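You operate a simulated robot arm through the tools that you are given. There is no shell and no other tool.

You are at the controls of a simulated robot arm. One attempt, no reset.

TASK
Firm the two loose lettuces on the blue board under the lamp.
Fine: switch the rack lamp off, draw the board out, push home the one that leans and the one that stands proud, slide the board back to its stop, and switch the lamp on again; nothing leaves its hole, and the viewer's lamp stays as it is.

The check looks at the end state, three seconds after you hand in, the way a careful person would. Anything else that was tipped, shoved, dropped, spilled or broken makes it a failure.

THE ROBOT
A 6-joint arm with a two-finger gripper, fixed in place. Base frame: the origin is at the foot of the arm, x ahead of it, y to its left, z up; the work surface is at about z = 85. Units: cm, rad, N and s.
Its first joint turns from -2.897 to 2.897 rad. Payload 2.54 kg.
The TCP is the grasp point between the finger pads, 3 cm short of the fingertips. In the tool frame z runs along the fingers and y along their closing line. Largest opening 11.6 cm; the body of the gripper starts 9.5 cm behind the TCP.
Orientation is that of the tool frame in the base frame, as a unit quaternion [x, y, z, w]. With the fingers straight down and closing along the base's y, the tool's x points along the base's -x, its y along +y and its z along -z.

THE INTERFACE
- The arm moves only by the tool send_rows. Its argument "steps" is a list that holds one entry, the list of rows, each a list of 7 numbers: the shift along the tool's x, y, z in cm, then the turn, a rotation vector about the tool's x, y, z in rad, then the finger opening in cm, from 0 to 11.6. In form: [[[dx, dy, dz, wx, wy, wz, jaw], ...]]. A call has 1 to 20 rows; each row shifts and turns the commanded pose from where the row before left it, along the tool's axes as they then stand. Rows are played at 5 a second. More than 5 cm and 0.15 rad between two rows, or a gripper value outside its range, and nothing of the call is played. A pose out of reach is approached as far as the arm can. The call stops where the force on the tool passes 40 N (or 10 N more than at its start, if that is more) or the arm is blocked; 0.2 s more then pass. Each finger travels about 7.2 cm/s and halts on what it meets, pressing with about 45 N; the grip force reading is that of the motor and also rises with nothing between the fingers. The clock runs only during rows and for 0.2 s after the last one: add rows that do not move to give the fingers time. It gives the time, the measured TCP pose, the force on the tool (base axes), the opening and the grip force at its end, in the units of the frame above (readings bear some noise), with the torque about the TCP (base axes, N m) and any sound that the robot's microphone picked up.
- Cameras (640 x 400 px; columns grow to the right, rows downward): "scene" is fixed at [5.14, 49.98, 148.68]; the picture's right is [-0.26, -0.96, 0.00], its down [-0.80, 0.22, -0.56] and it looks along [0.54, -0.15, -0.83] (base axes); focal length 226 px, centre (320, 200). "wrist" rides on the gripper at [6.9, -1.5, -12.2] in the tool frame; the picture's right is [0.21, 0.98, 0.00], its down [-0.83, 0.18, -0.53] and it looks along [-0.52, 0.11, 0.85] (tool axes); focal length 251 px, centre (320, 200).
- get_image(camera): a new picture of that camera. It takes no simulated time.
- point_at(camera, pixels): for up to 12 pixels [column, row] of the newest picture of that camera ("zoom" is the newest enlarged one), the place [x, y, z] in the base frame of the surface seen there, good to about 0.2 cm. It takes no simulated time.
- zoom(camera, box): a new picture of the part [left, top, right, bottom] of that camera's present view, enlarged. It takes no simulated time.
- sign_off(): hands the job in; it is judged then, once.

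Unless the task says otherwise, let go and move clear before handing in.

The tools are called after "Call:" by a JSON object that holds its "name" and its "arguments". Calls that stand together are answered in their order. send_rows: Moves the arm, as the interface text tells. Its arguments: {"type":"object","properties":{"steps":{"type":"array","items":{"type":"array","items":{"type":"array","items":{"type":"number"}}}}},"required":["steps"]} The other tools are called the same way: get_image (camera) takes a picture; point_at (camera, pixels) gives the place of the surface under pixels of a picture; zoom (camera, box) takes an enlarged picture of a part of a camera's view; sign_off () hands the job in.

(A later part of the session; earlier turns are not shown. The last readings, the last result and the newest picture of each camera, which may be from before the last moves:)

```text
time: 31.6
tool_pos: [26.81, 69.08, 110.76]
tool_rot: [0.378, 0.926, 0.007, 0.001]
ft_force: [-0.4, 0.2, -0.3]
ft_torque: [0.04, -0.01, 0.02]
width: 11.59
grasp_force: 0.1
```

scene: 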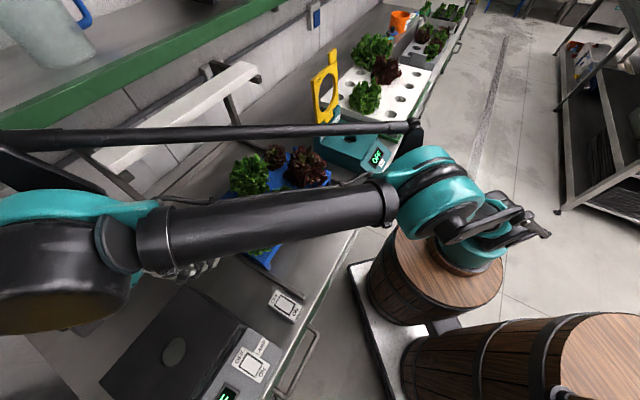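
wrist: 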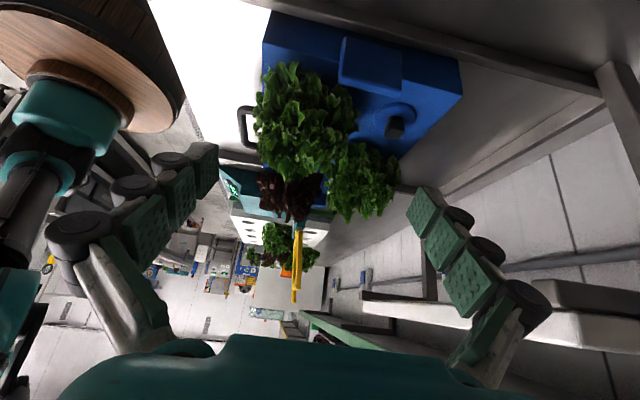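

Call:
{"name": "send_rows", "arguments": {"steps": [[[-0.5, -3.5, -0.5, 0, 0, 0, 11.6], [-0.5, -3.5, -0.5, 0, 0, 0, 11.6], [-3.5, -2.75, 0, 0, 0, 0, 11.6], [-3.5, -2.75, 0, 0, 0, 0, 11.6], [-3.5, -2.75, 0, 0, 0, 0, 11.6], [-4.5, -2.75, 0, 0, 0, 0, 11.6], [-4.5, 0, 0, 0, 0, 0, 11.6], [-4.5, 0, 0, 0, 0, 0, 11.6], [0, 0, 0, 0, 0, -0.1428, 11.6], [0, 0, 0, 0, 0, -0.1428, 11.6], [0, 0, 0, 0, 0, -0.1428, 11.6], [0, 0, 0, 0, 0, -0.1428, 11.6], [0, 0, 0, 0, 0, -0.1428, 11.6], [0, 0, 0, 0, 0, -0.1428, 11.6], [0, 0, 0, 0, 0, -0.1428, 11.6], [0, 0, 0, 0, 0, -0.1428, 11.6], [0, 0, 0, 0, 0, -0.1428, 11.6], [0, 0, 0, 0, 0, -0.1428, 11.6], [0, 0, 0, 0, 0, -0.1428, 11.6], [0, 0, 0, 0, 0, 0, 11.6]]]}}

Call:
{"name": "get_image", "arguments": {"camera": "wrist"}}

Call:
{"name": "get_image", "arguments": {"camera": "scene"}}

```text
refused: row 6 steps farther than a row can; nothing moved
```

```text
taken
```

wrist: 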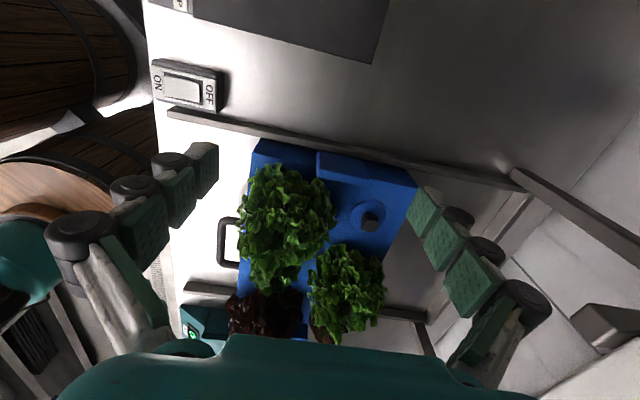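

```text
taken
```

scene: 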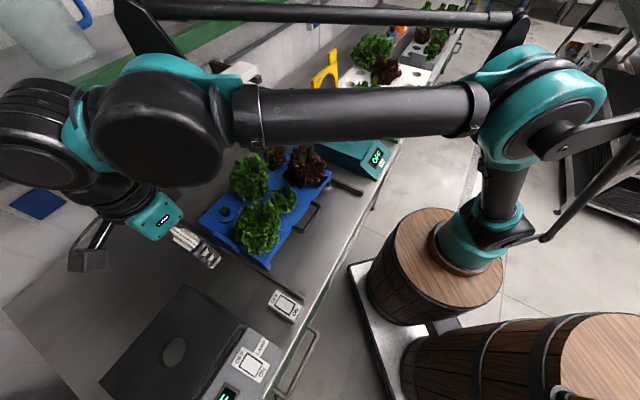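

The call was refused because one row was too long, and nothing moved. The scene view of the board is clear now, so I'll zoom in there before moving.

Call:
{"name": "zoom", "arguments": {"camera": "scene", "box": [190, 140, 340, 270]}}

Call:
{"name": "zoom", "arguments": {"camera": "wrist", "box": [220, 130, 420, 345]}}

Call:
{"name": "send_rows", "arguments": {"steps": [[[-0.5, -3.5, -0.5, 0, 0, 0, 11.6], [-0.5, -3.5, -0.5, 0, 0, 0, 11.6], [-3.5, -2.75, 0, 0, 0, 0, 11.6], [-3.5, -2.75, 0, 0, 0, 0, 11.6], [-3.5, -2.75, 0, 0, 0, 0, 11.6], [-4, -2.75, 0, 0, 0, 0, 11.6], [-4.5, 0, 0, 0, 0, 0, 11.6], [-4.8, 0, 0, 0, 0, 0, 11.6], [0, 0, 0, 0, 0, -0.1428, 11.6], [0, 0, 0, 0, 0, -0.1428, 11.6], [0, 0, 0, 0, 0, -0.1428, 11.6], [0, 0, 0, 0, 0, -0.1428, 11.6], [0, 0, 0, 0, 0, -0.1428, 11.6], [0, 0, 0, 0, 0, -0.1428, 11.6], [0, 0, 0, 0, 0, -0.1428, 11.6], [0, 0, 0, 0, 0, -0.1428, 11.6], [0, 0, 0, 0, 0, -0.1428, 11.6], [0, 0, 0, 0, 0, -0.1428, 11.6], [0, 0, 0, 0, 0, -0.1428, 11.6], [0, 0, 0, 0, 0, 0, 11.6]]]}}

Call:
{"name": "get_image", "arguments": {"camera": "wrist"}}

```text
3.08 times, centred on (265, 205) of scene
```

zoom: 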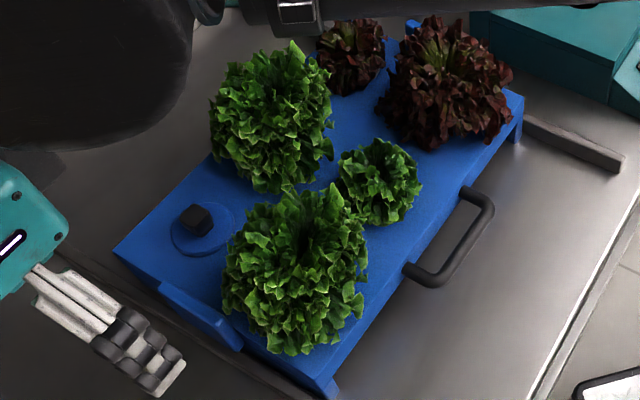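

```text
1.86 times, centred on (320, 238) of wrist
```

zoom: 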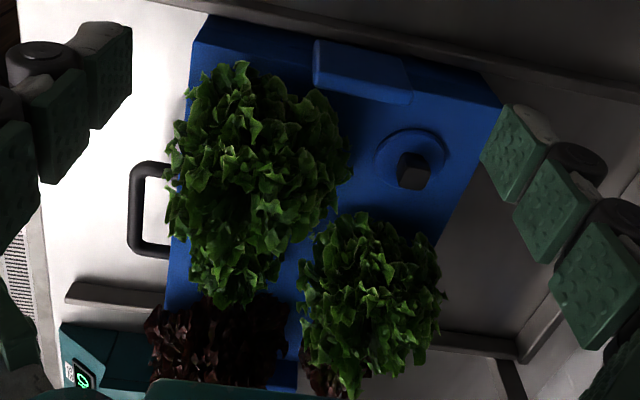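

```text
time: 35.8
tool_pos: [32.05, 38.74, 111.34]
tool_rot: [-0.388, 0.921, 0.004, 0.007]
ft_force: [-0.4, -0.5, 0.6]
ft_torque: [-0.03, 0.03, -0.05]
width: 11.6
grasp_force: 0.0
```

```text
taken
```

wrist: 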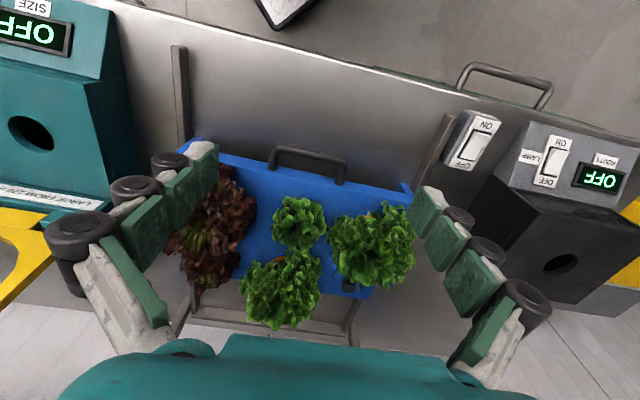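

The front view is clear, with the heads at (205-410, 195-330). I'll tilt to look lower across the board from the front.

Call:
{"name": "send_rows", "arguments": {"steps": [[[0, 0, 0, 0, -0.1, 0, 11.6], [0, 0, 0, 0, -0.1, 0, 11.6], [0, 0, 0, 0, -0.1, 0, 11.6], [0, 0, 0, 0, -0.1, 0, 11.6], [0, 0, 0, 0, 0, 0, 11.6]]]}}

Call:
{"name": "get_image", "arguments": {"camera": "wrist"}}

Call:
{"name": "get_image", "arguments": {"camera": "scene"}}

```text
time: 37.0
tool_pos: [31.93, 38.86, 111.34]
tool_rot: [-0.379, 0.902, 0.082, 0.191]
ft_force: [0.8, -0.5, 0.1]
ft_torque: [-0.01, 0.0, -0.02]
width: 11.6
grasp_force: 0.1
```

```text
taken
```

wrist: 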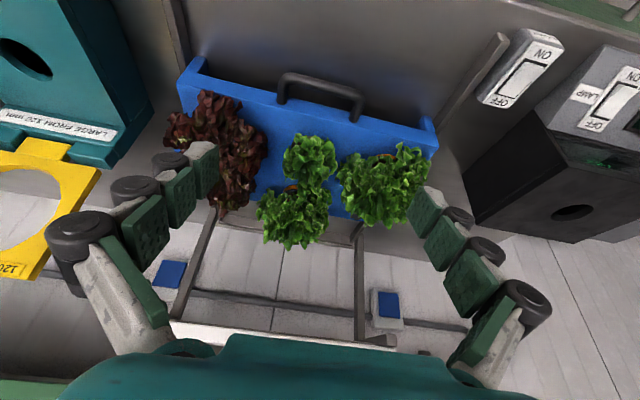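

```text
taken
```

scene: 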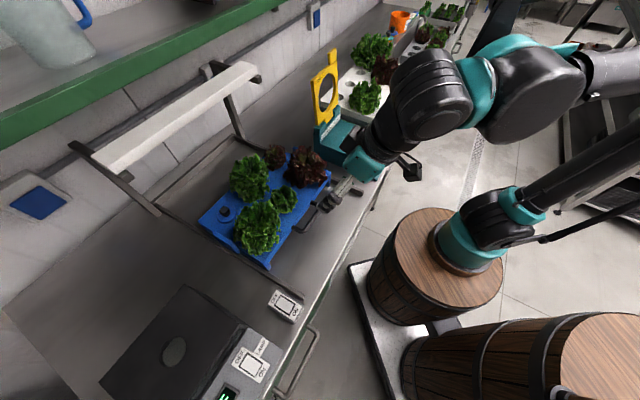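

Call:
{"name": "zoom", "arguments": {"camera": "wrist", "box": [160, 50, 450, 260]}}

Call:
{"name": "zoom", "arguments": {"camera": "wrist", "box": [240, 110, 440, 260]}}

Call:
{"name": "zoom", "arguments": {"camera": "wrist", "box": [150, 70, 300, 230]}}

```text
1.90 times, centred on (305, 155) of wrist
```

zoom: 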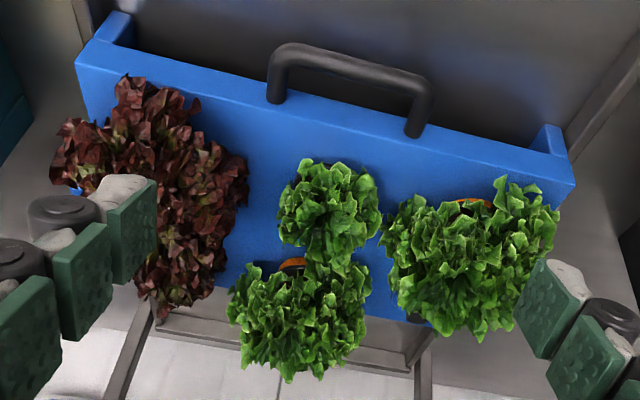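

```text
2.67 times, centred on (340, 185) of wrist
```

zoom: 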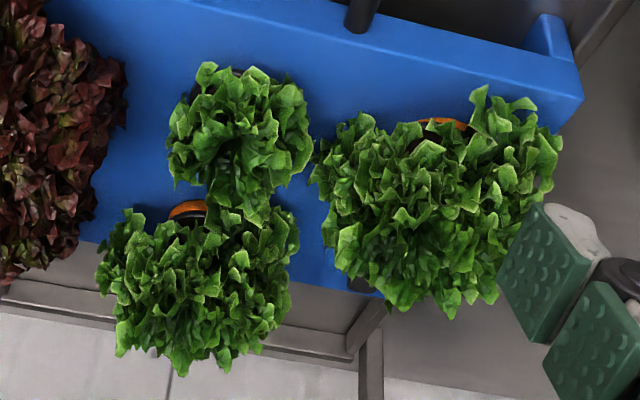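

```text
2.50 times, centred on (225, 150) of wrist
```

zoom: 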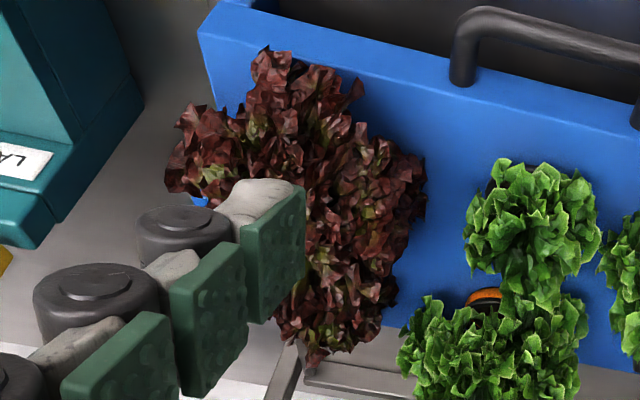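

Orange collars show at the bases of A (zoom about (190,208)) and B (about (445,125)). I'll zoom closer and measure their heights.

Call:
{"name": "zoom", "arguments": {"camera": "wrist", "box": [270, 165, 330, 205]}}

Call:
{"name": "point_at", "arguments": {"camera": "zoom", "pixels": [[230, 215], [270, 200], [300, 210], [240, 235], [280, 230], [200, 200], [260, 180], [230, 170]]}}

Call:
{"name": "zoom", "arguments": {"camera": "wrist", "box": [350, 135, 430, 185]}}

Call:
{"name": "point_at", "arguments": {"camera": "zoom", "pixels": [[320, 160], [360, 165], [400, 180], [300, 170], [340, 180], [380, 190], [330, 130], [400, 140]]}}

Call:
{"name": "zoom", "arguments": {"camera": "wrist", "box": [275, 120, 355, 180]}}

```text
10.00 times, centred on (300, 185) of wrist
```

zoom: 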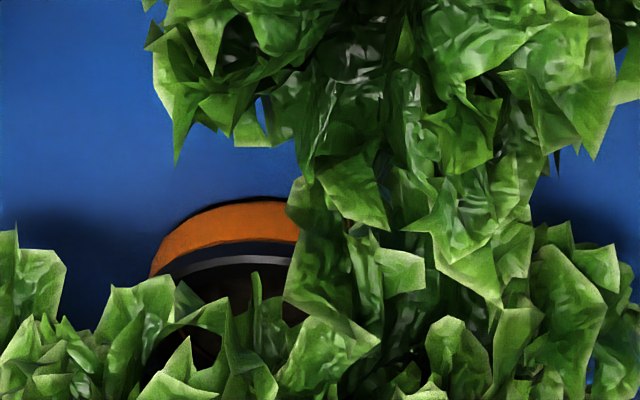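

```text
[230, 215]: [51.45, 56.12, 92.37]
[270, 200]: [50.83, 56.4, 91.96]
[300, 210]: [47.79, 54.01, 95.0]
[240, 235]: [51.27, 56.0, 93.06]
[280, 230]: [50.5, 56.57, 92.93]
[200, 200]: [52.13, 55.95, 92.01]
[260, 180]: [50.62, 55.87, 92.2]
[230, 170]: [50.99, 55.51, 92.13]
```

```text
8.00 times, centred on (390, 160) of wrist
```

zoom: 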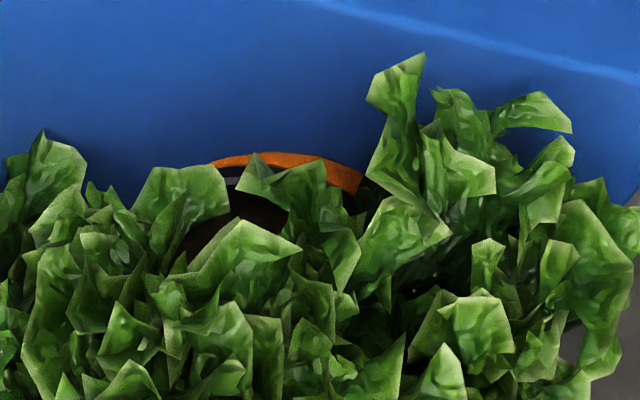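

```text
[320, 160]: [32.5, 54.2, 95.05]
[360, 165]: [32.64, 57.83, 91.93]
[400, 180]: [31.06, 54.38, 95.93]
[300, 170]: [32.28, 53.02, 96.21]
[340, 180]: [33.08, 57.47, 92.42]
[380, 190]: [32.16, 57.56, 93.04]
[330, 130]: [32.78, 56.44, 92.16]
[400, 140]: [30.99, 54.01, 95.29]
```

```text
6.67 times, centred on (315, 150) of wrist
```

zoom: 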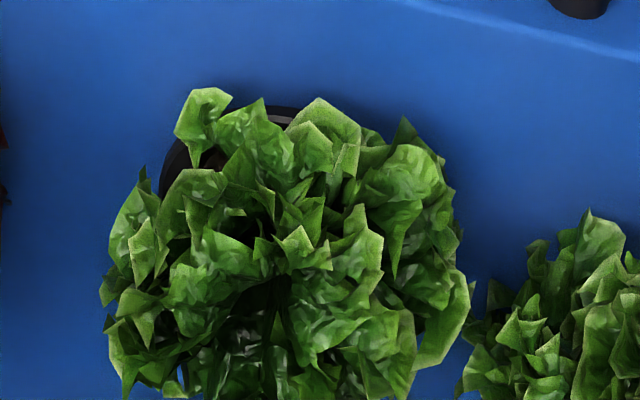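

The pots have a black rim over an orange band. C's rim sits flush with no orange showing, A shows a wide band at its front (z 92.0-93), and B a narrower one. To tell the leaner from the proud one I need another angle, so I'll view from the front-left.

Call:
{"name": "send_rows", "arguments": {"steps": [[[0.3, 4.3, -0.1, 0, 0, 0, 11.6], [0.3, 4.3, -0.1, 0, 0, 0, 11.6], [0.3, 4.3, -0.1, 0, 0, 0, 11.6], [0.3, 4.3, -0.1, 0, 0, 0, 11.6], [0.3, 4.3, -0.1, 0, 0, 0, 11.6], [0, 0, 0, 0.0467, 0, 0.1105, 11.6], [0, 0, 0, 0.0467, 0, 0.1105, 11.6], [0, 0, 0, 0.0467, 0, 0.1105, 11.6], [0, 0, 0, 0.0467, 0, 0.1105, 11.6], [0, 0, 0, 0.0467, 0, 0.1105, 11.6], [0, 0, 0, 0, 0, 0, 11.6]]]}}

Call:
{"name": "get_image", "arguments": {"camera": "wrist"}}

Call:
{"name": "zoom", "arguments": {"camera": "wrist", "box": [200, 60, 440, 260]}}

```text
time: 39.4
tool_pos: [15.5, 52.73, 111.33]
tool_rot: [-0.094, 0.974, 0.026, 0.203]
ft_force: [-0.4, 0.8, -0.4]
ft_torque: [0.0, -0.02, 0.01]
width: 11.6
grasp_force: 0.1
```

```text
taken
```

wrist: 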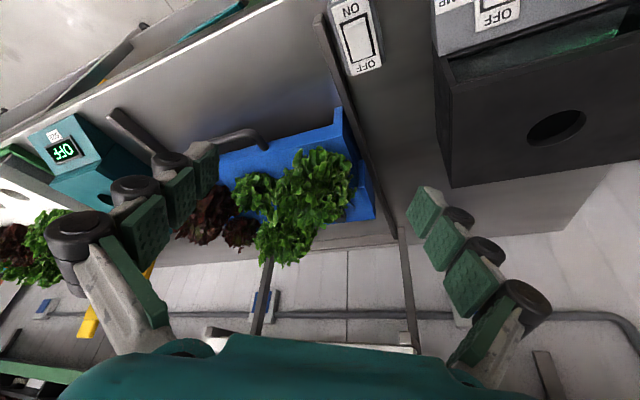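

```text
2.00 times, centred on (320, 160) of wrist
```

zoom: 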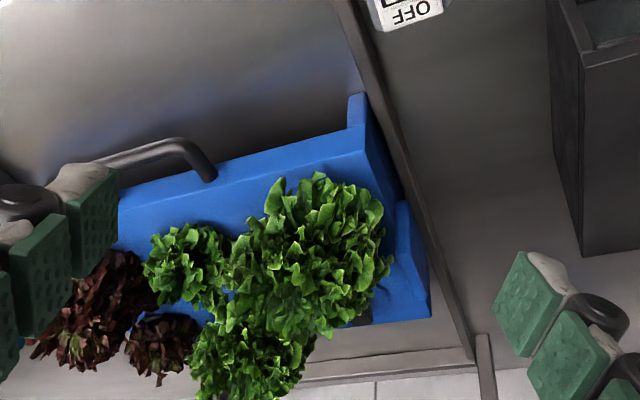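

Call:
{"name": "zoom", "arguments": {"camera": "wrist", "box": [260, 130, 370, 230]}}

Call:
{"name": "zoom", "arguments": {"camera": "wrist", "box": [230, 180, 320, 270]}}

```text
4.00 times, centred on (315, 180) of wrist
```

zoom: 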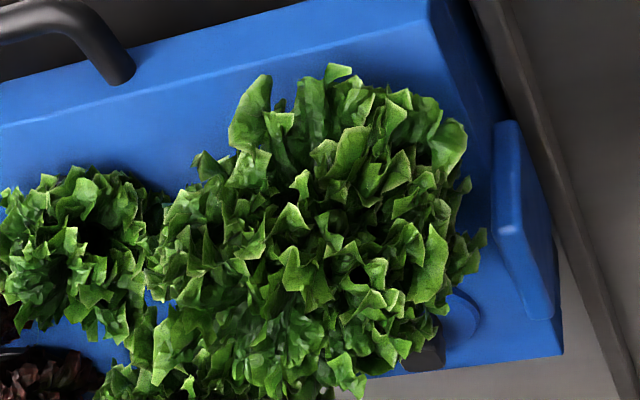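

```text
4.44 times, centred on (275, 225) of wrist
```

zoom: 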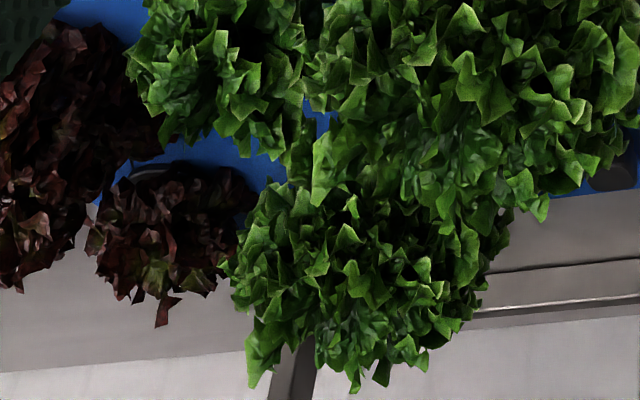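

D's rim is flush (black edge at zoom (150,170)), and B's leaves hide its base from this side. I need a lower view from the front to read the collars, so I'll turn back square, tilt further and come down in front of B's column.

Call:
{"name": "send_rows", "arguments": {"steps": [[[0, 0, 0, -0.0467, 0, -0.1105, 11.6], [0, 0, 0, -0.0467, 0, -0.1105, 11.6], [0, 0, 0, -0.0467, 0, -0.1105, 11.6], [0, 0, 0, -0.0467, 0, -0.1105, 11.6], [0, 0, 0, -0.0467, 0, -0.1105, 11.6], [0, -3.1, 0, 0, 0, 0, 11.6], [0, -3.1, 0, 0, 0, 0, 11.6], [0, -3.1, 0, 0, 0, 0, 11.6], [0, 0, 0, 0, -0.117, 0, 11.6], [0, 0, 0, 0, -0.117, 0, 11.6], [0, 0, 0, 0, -0.117, 0, 11.6], [1.09, 0, 2.63, 0, 0, 0, 11.6], [1.09, 0, 2.63, 0, 0, 0, 11.6], [1.09, 0, 2.63, 0, 0, 0, 11.6], [0, 0, 0, 0, 0, 0, 11.6]]]}}

Call:
{"name": "get_image", "arguments": {"camera": "wrist"}}

Call:
{"name": "get_image", "arguments": {"camera": "scene"}}

```text
time: 42.6
tool_pos: [24.16, 48.6, 103.15]
tool_rot: [-0.359, 0.855, 0.146, 0.344]
ft_force: [-0.4, 0.4, 0.2]
ft_torque: [-0.02, -0.02, 0.04]
width: 11.61
grasp_force: 0.0
```

```text
taken
```

wrist: 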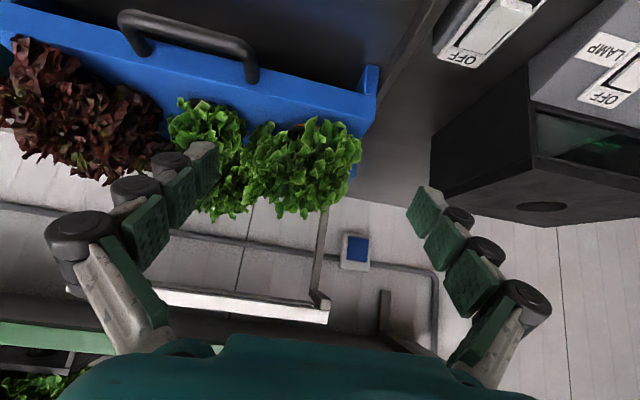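

```text
taken
```

scene: 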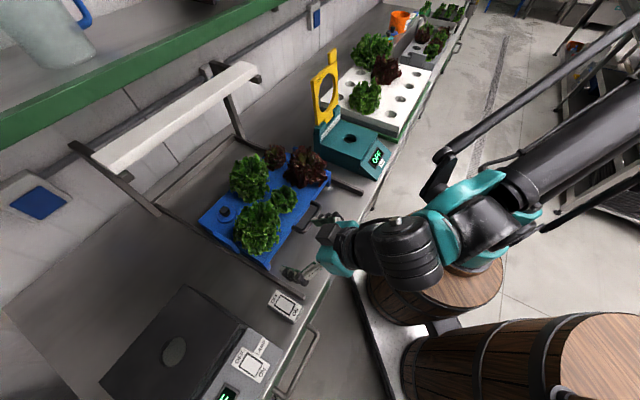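

A good low front view: heads at (0-360, 40-215), upside-down. I'll zoom in on the collars.

Call:
{"name": "zoom", "arguments": {"camera": "wrist", "box": [150, 80, 380, 230]}}

Call:
{"name": "zoom", "arguments": {"camera": "wrist", "box": [260, 100, 380, 180]}}

Call:
{"name": "zoom", "arguments": {"camera": "wrist", "box": [0, 20, 180, 200]}}

```text
2.67 times, centred on (265, 155) of wrist
```

zoom: 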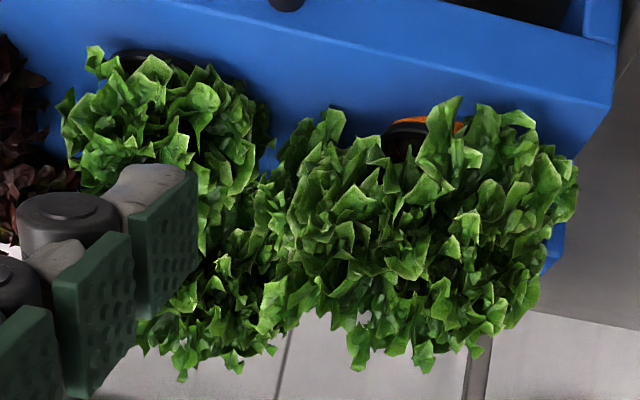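

```text
5.00 times, centred on (320, 140) of wrist
```

zoom: 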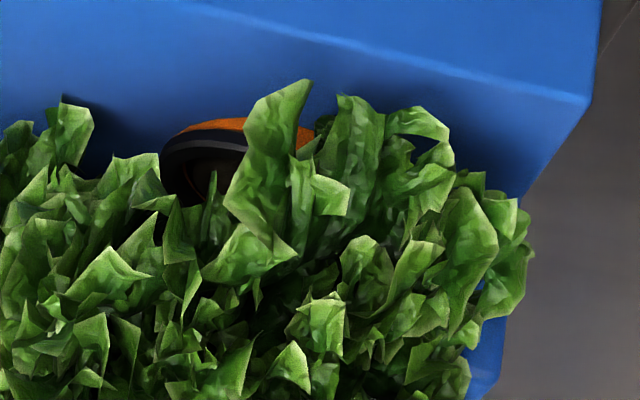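

```text
2.22 times, centred on (90, 110) of wrist
```

zoom: 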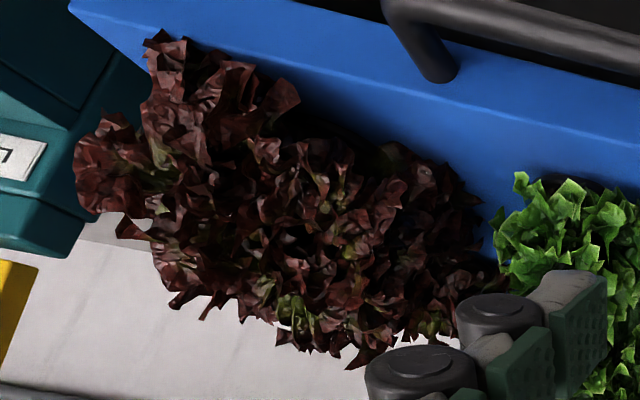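

B's orange band is thicker on one side than the other, which suggests a tilt. E's base is still hidden, so I'll slide to the right in front of E to check it and see A's collar from another angle.

Call:
{"name": "send_rows", "arguments": {"steps": [[[0, -3, 0, 0, 0, 0, 11.6], [0, -4.4, 0, 0, 0, 0, 11.6], [0, -4.4, 0, 0, 0, 0, 11.6], [0, -4.4, 0, 0, 0, 0, 11.6], [0, -4.4, 0, 0, 0, 0, 11.6], [0, 0, 0, 0, 0, 0, 11.6]]]}}

Call:
{"name": "get_image", "arguments": {"camera": "wrist"}}

Call:
{"name": "zoom", "arguments": {"camera": "wrist", "box": [210, 40, 450, 220]}}

```text
time: 44.0
tool_pos: [38.89, 33.91, 103.25]
tool_rot: [-0.359, 0.855, 0.147, 0.345]
ft_force: [0.3, -0.3, 0.7]
ft_torque: [0.04, -0.03, 0.02]
width: 11.6
grasp_force: 0.2
```

```text
taken
```

wrist: 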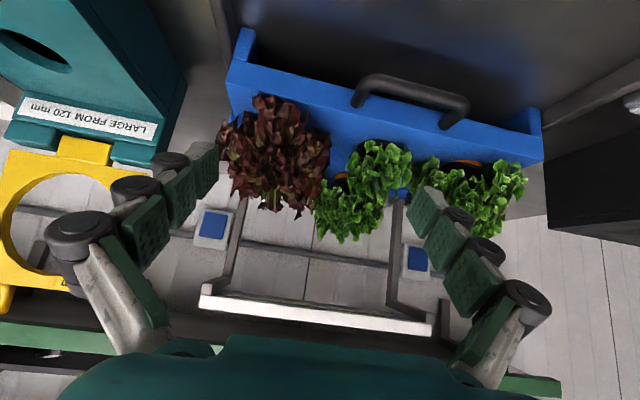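

```text
2.22 times, centred on (330, 130) of wrist
```

zoom: 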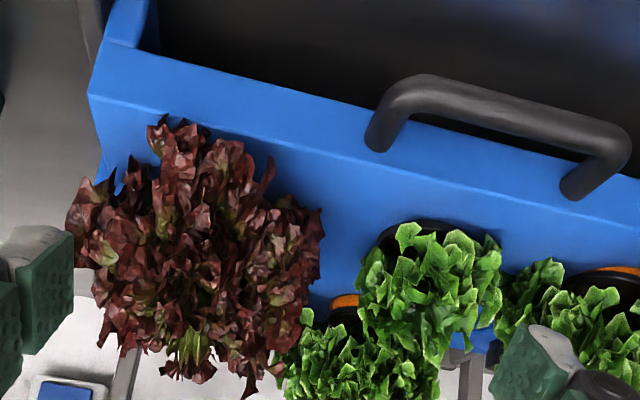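

From here B's collar shows at (465,163) and A's at (340,178). I'll zoom on both and on E's base.

Call:
{"name": "zoom", "arguments": {"camera": "wrist", "box": [430, 145, 530, 205]}}

Call:
{"name": "zoom", "arguments": {"camera": "wrist", "box": [300, 140, 400, 210]}}

Call:
{"name": "zoom", "arguments": {"camera": "wrist", "box": [210, 80, 340, 220]}}

```text
6.40 times, centred on (480, 175) of wrist
```

zoom: 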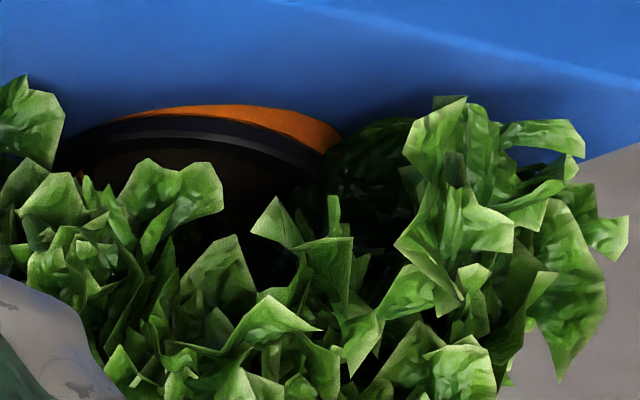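

```text
5.71 times, centred on (350, 175) of wrist
```

zoom: 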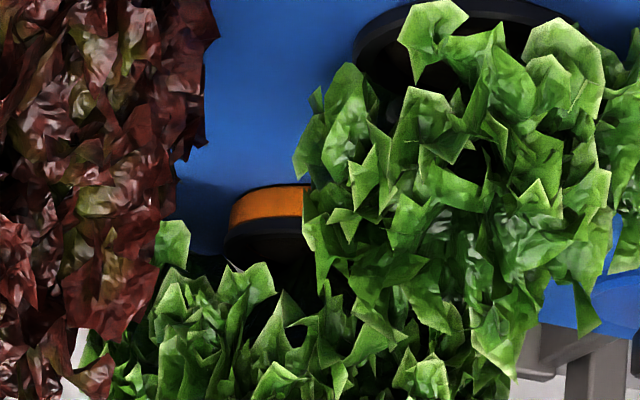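

```text
2.86 times, centred on (275, 150) of wrist
```

zoom: 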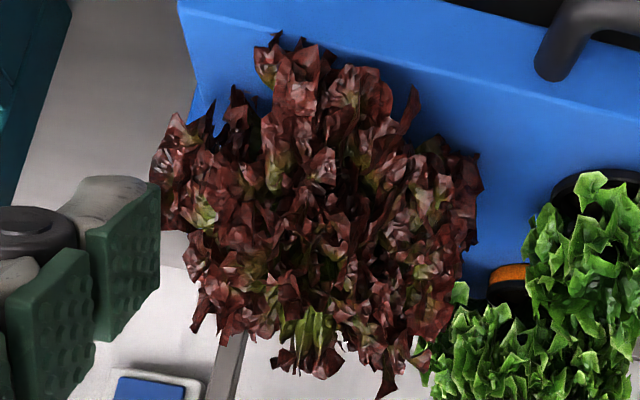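

B's orange band is a clear wedge: zero on its right side and growing toward its left (-v), so B is the leaner. A's band has even thickness, so A is the one standing proud. I'll measure both rims.

Call:
{"name": "zoom", "arguments": {"camera": "wrist", "box": [430, 145, 530, 205]}}

Call:
{"name": "point_at", "arguments": {"camera": "zoom", "pixels": [[75, 145], [100, 132], [140, 122], [180, 122], [220, 125], [260, 135], [295, 150], [315, 165], [200, 110], [260, 115], [310, 130], [150, 150]]}}

Call:
{"name": "zoom", "arguments": {"camera": "wrist", "box": [300, 140, 400, 210]}}

Call:
{"name": "point_at", "arguments": {"camera": "zoom", "pixels": [[240, 230], [270, 222], [295, 222], [240, 215], [270, 203], [295, 195], [233, 250], [360, 50], [385, 20], [450, 8], [520, 15], [560, 45]]}}

```text
6.40 times, centred on (480, 175) of wrist
```

zoom: 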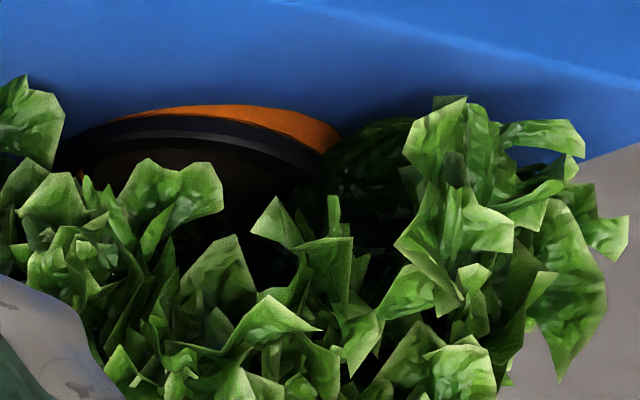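

```text
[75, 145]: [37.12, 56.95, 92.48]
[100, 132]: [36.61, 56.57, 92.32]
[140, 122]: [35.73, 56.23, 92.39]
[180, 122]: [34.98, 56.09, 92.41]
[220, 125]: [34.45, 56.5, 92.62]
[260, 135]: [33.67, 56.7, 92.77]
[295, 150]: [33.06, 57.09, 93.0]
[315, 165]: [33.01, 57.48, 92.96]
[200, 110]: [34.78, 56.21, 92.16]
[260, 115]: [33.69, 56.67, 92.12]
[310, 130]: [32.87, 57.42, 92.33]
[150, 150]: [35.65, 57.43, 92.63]
```

```text
5.71 times, centred on (350, 175) of wrist
```

zoom: 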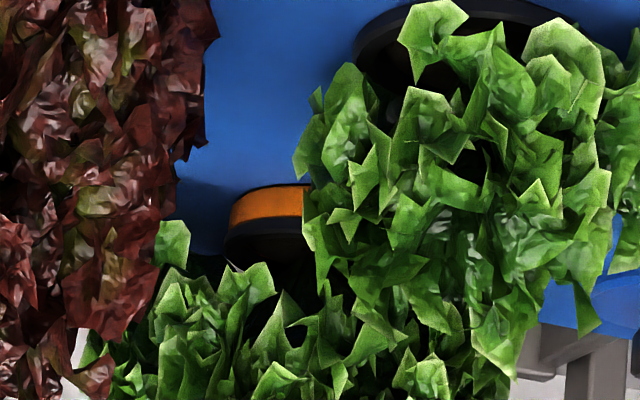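

```text
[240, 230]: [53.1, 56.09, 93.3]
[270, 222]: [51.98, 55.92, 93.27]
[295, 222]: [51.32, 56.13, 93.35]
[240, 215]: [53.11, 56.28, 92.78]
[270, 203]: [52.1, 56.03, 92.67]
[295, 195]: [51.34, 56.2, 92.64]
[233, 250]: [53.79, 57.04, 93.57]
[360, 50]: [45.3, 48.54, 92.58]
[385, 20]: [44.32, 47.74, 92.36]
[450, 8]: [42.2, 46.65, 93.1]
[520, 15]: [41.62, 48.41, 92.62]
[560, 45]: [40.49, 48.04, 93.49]
```

A's rim is evenly about 1 cm high (z about 93.3 around centre u 78.7, v -5). B's rim climbs from 92.4 on its right side to an estimated 94.5 on its left (centre u 66.7, v -17, radius 3). Next I'll check the lamp's front edge so I know the wrist clearance over A.

Call:
{"name": "get_image", "arguments": {"camera": "scene"}}

Call:
{"name": "point_at", "arguments": {"camera": "scene", "pixels": [[188, 126], [190, 130], [192, 124], [160, 145], [162, 149], [220, 104], [222, 107], [250, 86], [135, 165], [258, 82]]}}

Call:
{"name": "zoom", "arguments": {"camera": "scene", "box": [190, 130, 340, 275]}}

```text
taken
```

scene: 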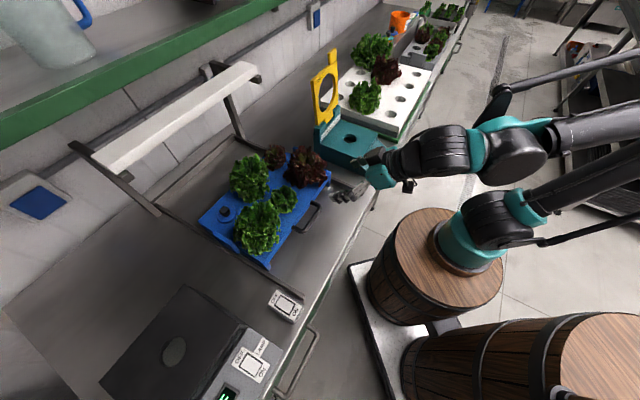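

```text
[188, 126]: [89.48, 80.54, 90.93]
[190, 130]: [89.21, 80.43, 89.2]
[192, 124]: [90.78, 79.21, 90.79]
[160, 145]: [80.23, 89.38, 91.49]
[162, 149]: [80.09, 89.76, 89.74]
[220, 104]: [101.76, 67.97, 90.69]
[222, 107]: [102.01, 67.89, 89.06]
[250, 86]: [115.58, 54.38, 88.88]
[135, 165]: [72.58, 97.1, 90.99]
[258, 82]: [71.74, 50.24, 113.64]
```

```text
2.76 times, centred on (265, 202) of scene
```

zoom: 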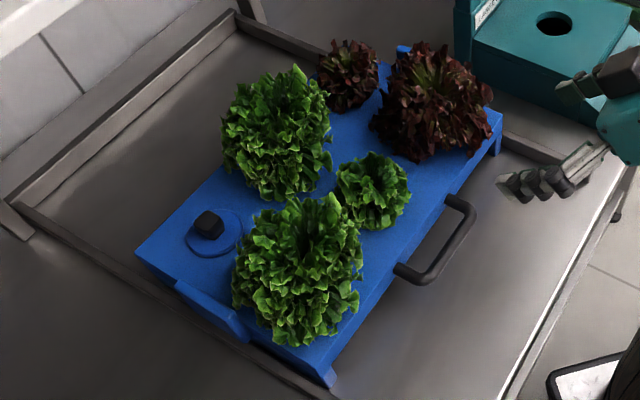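

The lamp bracket's front is at u about 86.2, leaving only a few cm beside the wrist when pressing A. I'll draw the board out about 5 cm more for margin. First step is to rise, straighten the tool, and turn it to the handle orientation.

Call:
{"name": "send_rows", "arguments": {"steps": [[[-2.73, 0, -2.93, 0, 0, 0, 11.6], [-2.73, 0, -2.93, 0, 0, 0, 11.6], [0, 0, 0, 0, 0.15, 0, 10], [0, 0, 0, 0, 0.15, 0, 8], [0, 0, 0, 0, 0.15, 0, 6], [0, 0, 0, 0, 0.15, 0, 4], [0, 0, 0, 0, 0.15, 0, 3], [0, 0, 0, 0, 0, 0.1428, 3], [0, 0, 0, 0, 0, 0.1428, 3], [0, 0, 0, 0, 0, 0.1428, 3], [0, 0, 0, 0, 0, 0.1428, 3], [0, 0, 0, 0, 0, 0.1428, 3], [0, 0, 0, 0, 0, 0.1428, 3], [0, 0, 0, 0, 0, 0.1428, 3], [0, 0, 0, 0, 0, 0.1428, 3], [0, 0, 0, 0, 0, 0.1428, 3], [0, 0, 0, 0, 0, 0.1428, 3], [0, 0, 0, 0, 0, 0.1428, 3], [0, 0, 0, 0, 0, 0, 3]]]}}

```text
time: 48.0
tool_pos: [39.02, 33.86, 111.3]
tool_rot: [0.378, 0.926, 0.008, 0.002]
ft_force: [-0.5, 0.1, -0.7]
ft_torque: [0.03, 0.02, -0.04]
width: 3.01
grasp_force: 0.1
```

Pose is vertical within 0.02 rad. I'll correct that and move above the handle's middle.

Call:
{"name": "send_rows", "arguments": {"steps": [[[2.8, 1.6, 0, 0.016, -0.003, 0.01, 3], [2.8, 1.7, 0, 0, 0, 0, 3], [2.85, 1.7, 0, 0, 0, 0, 3], [0, 0, 4, 0, 0, 0, 3], [0, 0, 4, 0, 0, 0, 3], [0, 0, 0, 0, 0, 0, 3], [0, 0, 0, 0, 0, 0, 3]]]}}

Call:
{"name": "get_image", "arguments": {"camera": "wrist"}}

```text
time: 49.6
tool_pos: [36.39, 43.37, 103.62]
tool_rot: [0.382, 0.924, 0.001, 0.0]
ft_force: [-0.6, 0.3, 0.5]
ft_torque: [-0.01, 0.01, -0.02]
width: 3.04
grasp_force: 0.0
```

```text
taken
```

wrist: 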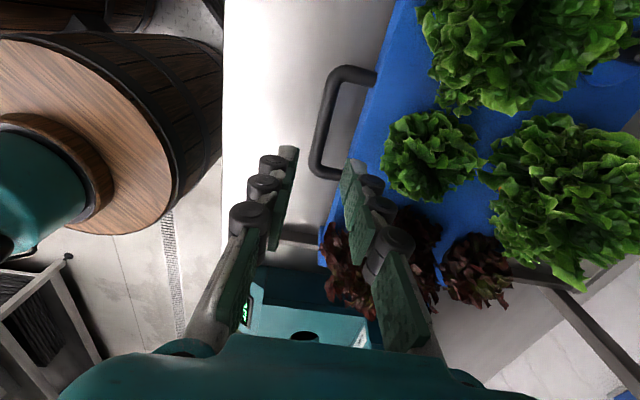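

The tool is lined up with the bar (u=56.4, v=-4.9). I'll descend around it and close lightly.

Call:
{"name": "send_rows", "arguments": {"steps": [[[0, 0, 4, 0, 0, 0, 3], [0, 0, 4, 0, 0, 0, 3], [0, 0, 2, 0, 0, 0, 3], [0, 0, 1.5, 0, 0, 0, 3], [0, 0, 1.4, 0, 0, 0, 3], [0, 0, 0, 0, 0, 0, 3], [0, 0, 0, 0, 0, 0, 2.2], [0, 0, 0, 0, 0, 0, 1.8], [0, 0, 0, 0, 0, 0, 1.7], [0, 0, 0, 0, 0, 0, 1.7]]]}}

```text
time: 51.8
tool_pos: [36.56, 43.55, 90.54]
tool_rot: [0.383, 0.924, 0.001, 0.0]
ft_force: [-0.2, -0.2, 0.4]
ft_torque: [-0.01, 0.02, 0.0]
width: 1.71
grasp_force: 0.1
```

Fingers are around the bar at opening 1.71 with no force. I'll pull the board out another 5 cm gently.

Call:
{"name": "send_rows", "arguments": {"steps": [[[0, -0.3, 0, 0, 0, 0, 1.7], [0, -0.6, 0, 0, 0, 0, 1.7], [0, -0.9, 0, 0, 0, 0, 1.7], [0, -1, 0, 0, 0, 0, 1.7], [0, -1, 0, 0, 0, 0, 1.7], [0, -0.8, 0, 0, 0, 0, 1.7], [0, -0.4, 0, 0, 0, 0, 1.7], [0, 0, 0, 0, 0, 0, 1.7], [0, 0, 0, 0, 0, 0, 3], [0, 0, 0, 0, 0, 0, 3], [0, 0, -1.5, 0, 0, 0, 3], [0, 0, -3, 0, 0, 0, 3], [0, 0, -4, 0, 0, 0, 3], [0, 0, -4, 0, 0, 0, 3], [0, 0, -4, 0, 0, 0, 3], [0, 0, -4, 0, 0, 0, 3], [0, 0, 0, 0, 0, 0, 3]]]}}

Call:
{"name": "get_image", "arguments": {"camera": "scene"}}

Call:
{"name": "get_image", "arguments": {"camera": "wrist"}}

```text
time: 55.4
tool_pos: [32.77, 39.86, 110.89]
tool_rot: [0.383, 0.924, 0.0, 0.001]
ft_force: [0.2, -0.6, 0.1]
ft_torque: [0.02, 0.0, -0.05]
width: 3.02
grasp_force: 0.0
```

```text
taken
```

scene: 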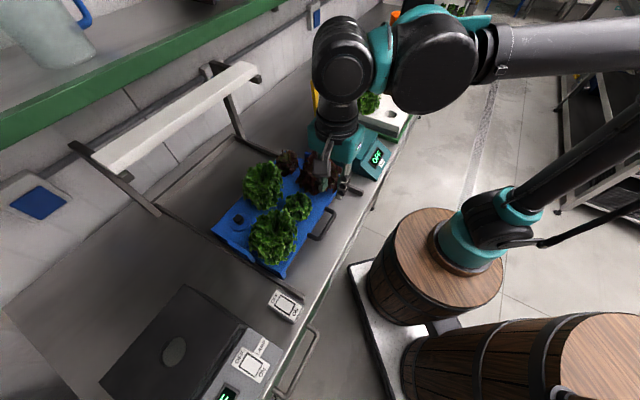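

```text
taken
```

wrist: 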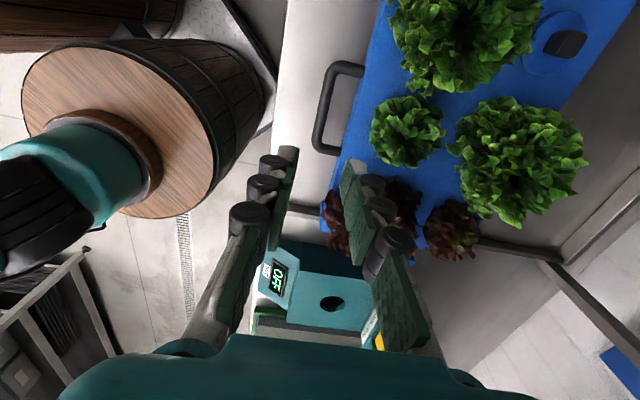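

The board came out further without disturbance. I'll measure the new handle and plug positions to know the exact shift.

Call:
{"name": "zoom", "arguments": {"camera": "wrist", "box": [300, 40, 400, 170]}}

Call:
{"name": "point_at", "arguments": {"camera": "wrist", "pixels": [[332, 80], [325, 100], [320, 122], [318, 138], [558, 42], [540, 30], [585, 45], [405, 130], [465, 40], [520, 160], [385, 60], [370, 120]]}}

Call:
{"name": "point_at", "arguments": {"camera": "scene", "pixels": [[332, 214], [322, 232], [312, 238], [330, 208], [240, 218], [263, 185], [273, 237], [298, 207], [288, 160]]}}

```text
3.08 times, centred on (350, 105) of wrist
```

zoom: 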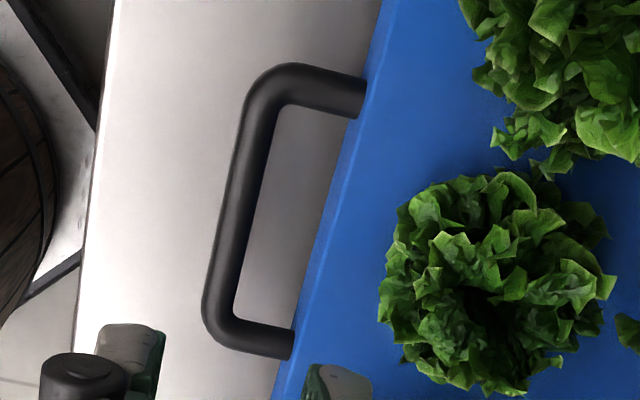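

```text
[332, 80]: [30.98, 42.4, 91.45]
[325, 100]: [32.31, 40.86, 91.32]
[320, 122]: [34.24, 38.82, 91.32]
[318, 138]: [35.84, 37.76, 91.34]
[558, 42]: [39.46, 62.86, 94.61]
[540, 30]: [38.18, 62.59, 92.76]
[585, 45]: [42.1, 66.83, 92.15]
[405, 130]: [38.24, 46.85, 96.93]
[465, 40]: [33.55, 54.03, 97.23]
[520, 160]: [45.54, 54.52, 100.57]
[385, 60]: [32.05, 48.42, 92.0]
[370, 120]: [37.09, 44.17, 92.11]
```

```text
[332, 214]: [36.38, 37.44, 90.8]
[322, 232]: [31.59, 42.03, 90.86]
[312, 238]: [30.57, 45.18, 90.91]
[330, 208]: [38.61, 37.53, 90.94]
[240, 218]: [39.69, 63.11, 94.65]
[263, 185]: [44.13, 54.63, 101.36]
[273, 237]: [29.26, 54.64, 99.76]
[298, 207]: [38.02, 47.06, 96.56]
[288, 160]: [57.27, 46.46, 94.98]
```

The total draw is about 25 cm, which puts the holes' rear row at u about 73.5 and the front row at about 61.5, columns v = -17, -5, 7. I'll start with A (proud, upright). I'll turn the fingers across the board and hover above A with a 4.6 cm opening, so the tips can press both sides of its rim evenly.

Call:
{"name": "send_rows", "arguments": {"steps": [[[0, 0, -2, 0, 0, 0, 4.6], [0, 0, 0, 0, 0, -0.1428, 4.6], [0, 0, 0, 0, 0, -0.1428, 4.6], [0, 0, 0, 0, 0, -0.1428, 4.6], [0, 0, 0, 0, 0, -0.1428, 4.6], [0, 0, 0, 0, 0, -0.1428, 4.6], [0, 0, 0, 0, 0, -0.1428, 4.6], [0, 0, 0, 0, 0, -0.1428, 4.6], [0, 0, 0, 0, 0, -0.1428, 4.6], [0, 0, 0, 0, 0, -0.1428, 4.6], [0, 0, 0, 0, 0, -0.1428, 4.6], [0, 0, 0, 0, 0, -0.1428, 4.6], [-3.7, 0, 0, 0, 0, 0, 4.6], [-3.7, 0, 0, 0, 0, 0, 4.6], [-3.7, 0, 0, 0, 0, 0, 4.6], [-3.7, 0, 0, 0, 0, 0, 4.6], [-3.7, 0, 0, 0, 0, 0, 4.6], [-3.6, 0, 0, 0, 0, 0, 4.6], [0, 0, 0, 0, 0, 0, 4.6], [0, 0, 0, 0, 0, 0, 4.6]]]}}

Call:
{"name": "get_image", "arguments": {"camera": "wrist"}}

Call:
{"name": "get_image", "arguments": {"camera": "scene"}}

```text
time: 59.6
tool_pos: [48.69, 55.79, 112.97]
tool_rot: [-0.383, 0.924, 0.0, 0.001]
ft_force: [0.3, -0.6, -0.4]
ft_torque: [0.03, 0.0, -0.02]
width: 4.58
grasp_force: 0.1
```

```text
taken
```

wrist: 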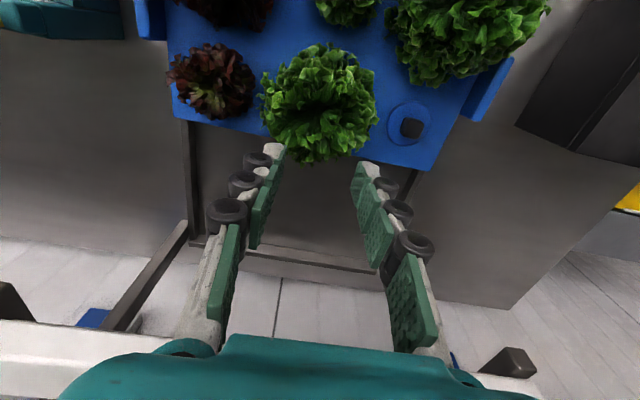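

```text
taken
```

scene: 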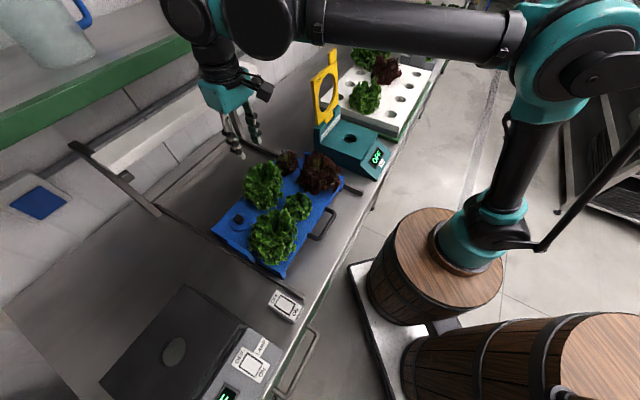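

Hovering at u=73.9, v=-5.0. I'll verify the rear-row hole line using the plug's disc and A's crown in this picture.

Call:
{"name": "zoom", "arguments": {"camera": "wrist", "box": [250, 30, 450, 170]}}

Call:
{"name": "point_at", "arguments": {"camera": "zoom", "pixels": [[425, 260], [455, 215], [522, 268], [480, 335], [510, 320], [435, 310], [290, 200], [240, 200], [290, 120], [290, 280], [380, 170], [170, 240]]}}

```text
2.86 times, centred on (350, 100) of wrist
```

zoom: 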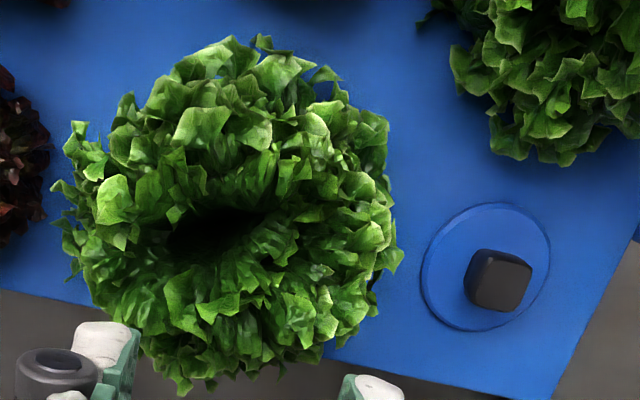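

```text
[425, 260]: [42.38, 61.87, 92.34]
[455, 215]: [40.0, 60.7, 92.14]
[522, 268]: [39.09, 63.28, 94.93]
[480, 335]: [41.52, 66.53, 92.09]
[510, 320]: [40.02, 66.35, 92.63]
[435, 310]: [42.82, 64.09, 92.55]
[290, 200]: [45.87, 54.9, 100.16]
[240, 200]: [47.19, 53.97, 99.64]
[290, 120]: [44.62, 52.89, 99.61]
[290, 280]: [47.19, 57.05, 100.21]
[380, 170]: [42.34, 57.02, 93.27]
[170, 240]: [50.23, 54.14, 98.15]
```

The plug's disc centre gives the rear row at u about 73.3, so I'll shift 0.4 cm outward and descend to just above A's crown.

Call:
{"name": "send_rows", "arguments": {"steps": [[[0.4, 0, 2, 0, 0, 0, 4.6], [0, 0, 2, 0, 0, 0, 4.6], [0, 0, 2, 0, 0, 0, 4.6], [0, 0, 1, 0, 0, 0, 4.6], [0, 0, 0.5, 0, 0, 0, 4.6], [0, 0, 0, 0, 0, 0, 4.6]]]}}

Call:
{"name": "get_image", "arguments": {"camera": "wrist"}}

Call:
{"name": "get_image", "arguments": {"camera": "scene"}}

```text
time: 61.0
tool_pos: [48.28, 55.25, 105.44]
tool_rot: [-0.383, 0.924, 0.001, 0.001]
ft_force: [0.2, -0.6, 0.1]
ft_torque: [0.01, -0.03, -0.03]
width: 4.64
grasp_force: 0.0
```

```text
taken
```

wrist: 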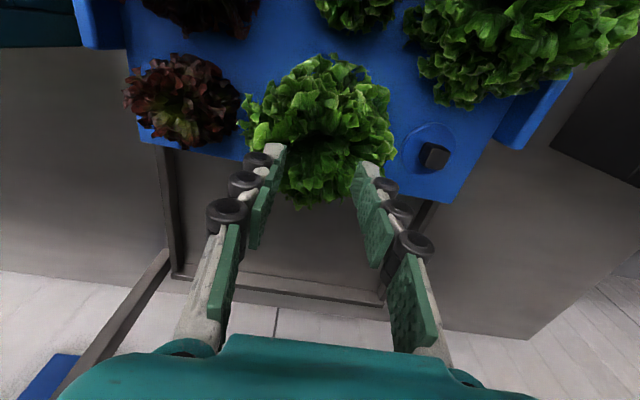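

```text
taken
```

scene: 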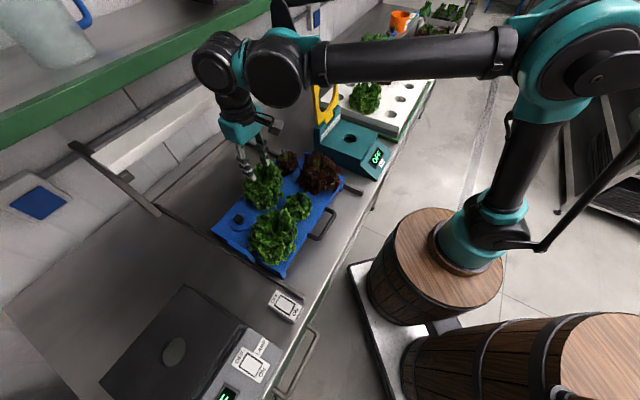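

Tips are at about z=102.4, just above the crown, with no force. I'll descend in 0.5 cm steps to feel for the crown.

Call:
{"name": "send_rows", "arguments": {"steps": [[[0, 0, 0.5, 0, 0, 0, 4.6], [0, 0, 0.5, 0, 0, 0, 4.6], [0, 0, 0.5, 0, 0, 0, 4.6], [0, 0, 0.5, 0, 0, 0, 4.6], [0, 0, 0, 0, 0, 0, 4.6]]]}}

```text
time: 62.2
tool_pos: [48.34, 55.13, 103.49]
tool_rot: [-0.383, 0.924, 0.0, 0.001]
ft_force: [0.1, 0.7, -1.0]
ft_torque: [-0.02, 0.0, 0.0]
width: 4.59
grasp_force: 0.1
```

Call:
{"name": "send_rows", "arguments": {"steps": [[[0, 0, 0.5, 0, 0, 0, 4.6], [0, 0, 0.5, 0, 0, 0, 4.6], [0, 0, 0.5, 0, 0, 0, 4.6], [0, 0, 0.5, 0, 0, 0, 4.6], [0, 0, 0, 0, 0, 0, 4.6]]]}}

Call:
{"name": "get_image", "arguments": {"camera": "wrist"}}

Call:
{"name": "get_image", "arguments": {"camera": "scene"}}

```text
time: 63.4
tool_pos: [48.3, 55.05, 101.64]
tool_rot: [-0.383, 0.924, 0.0, 0.001]
ft_force: [-0.3, 0.2, 0.6]
ft_torque: [0.01, 0.0, -0.04]
width: 4.58
grasp_force: 0.0
```

```text
taken
```

wrist: 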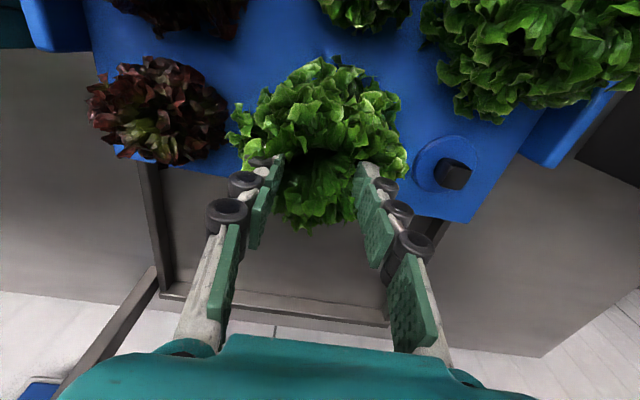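

```text
taken
```

scene: 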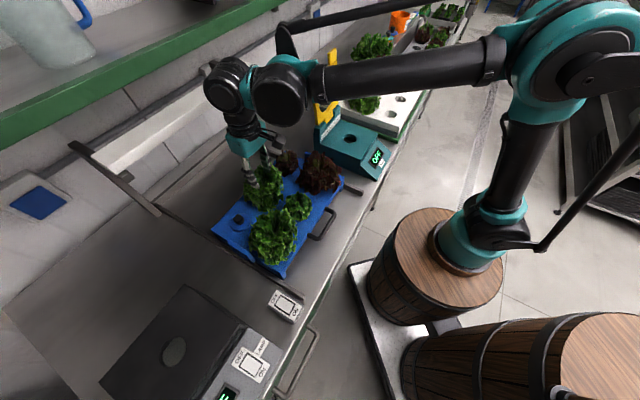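

Tips are at z=98.6 inside the leaves with no force, so the leaves give way. I'll continue down toward the rim (about 93.3 to 93.6) in small steps.

Call:
{"name": "send_rows", "arguments": {"steps": [[[0, 0, 0.5, 0, 0, 0, 4.6], [0, 0, 0.5, 0, 0, 0, 4.6], [0, 0, 0.5, 0, 0, 0, 4.6], [0, 0, 0.5, 0, 0, 0, 4.6], [0, 0, 0.5, 0, 0, 0, 4.6], [0, 0, 0.5, 0, 0, 0, 4.6], [0, 0, 0, 0, 0, 0, 4.6]]]}}

Call:
{"name": "get_image", "arguments": {"camera": "wrist"}}

```text
time: 64.2
tool_pos: [48.08, 55.16, 100.31]
tool_rot: [-0.382, 0.924, 0.0, 0.0]
ft_force: [-1.2, -4.0, 12.7]
ft_torque: [-0.2, 0.15, 0.01]
width: 5.22
grasp_force: 45.6
stopped in row 3: the force on the tool passed its limit at 48 N (the readings are from after the stop); the commanded pose is now the measured one
```

```text
taken
```

wrist: 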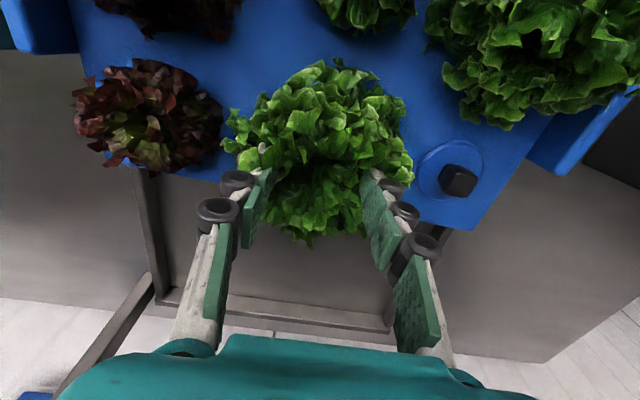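

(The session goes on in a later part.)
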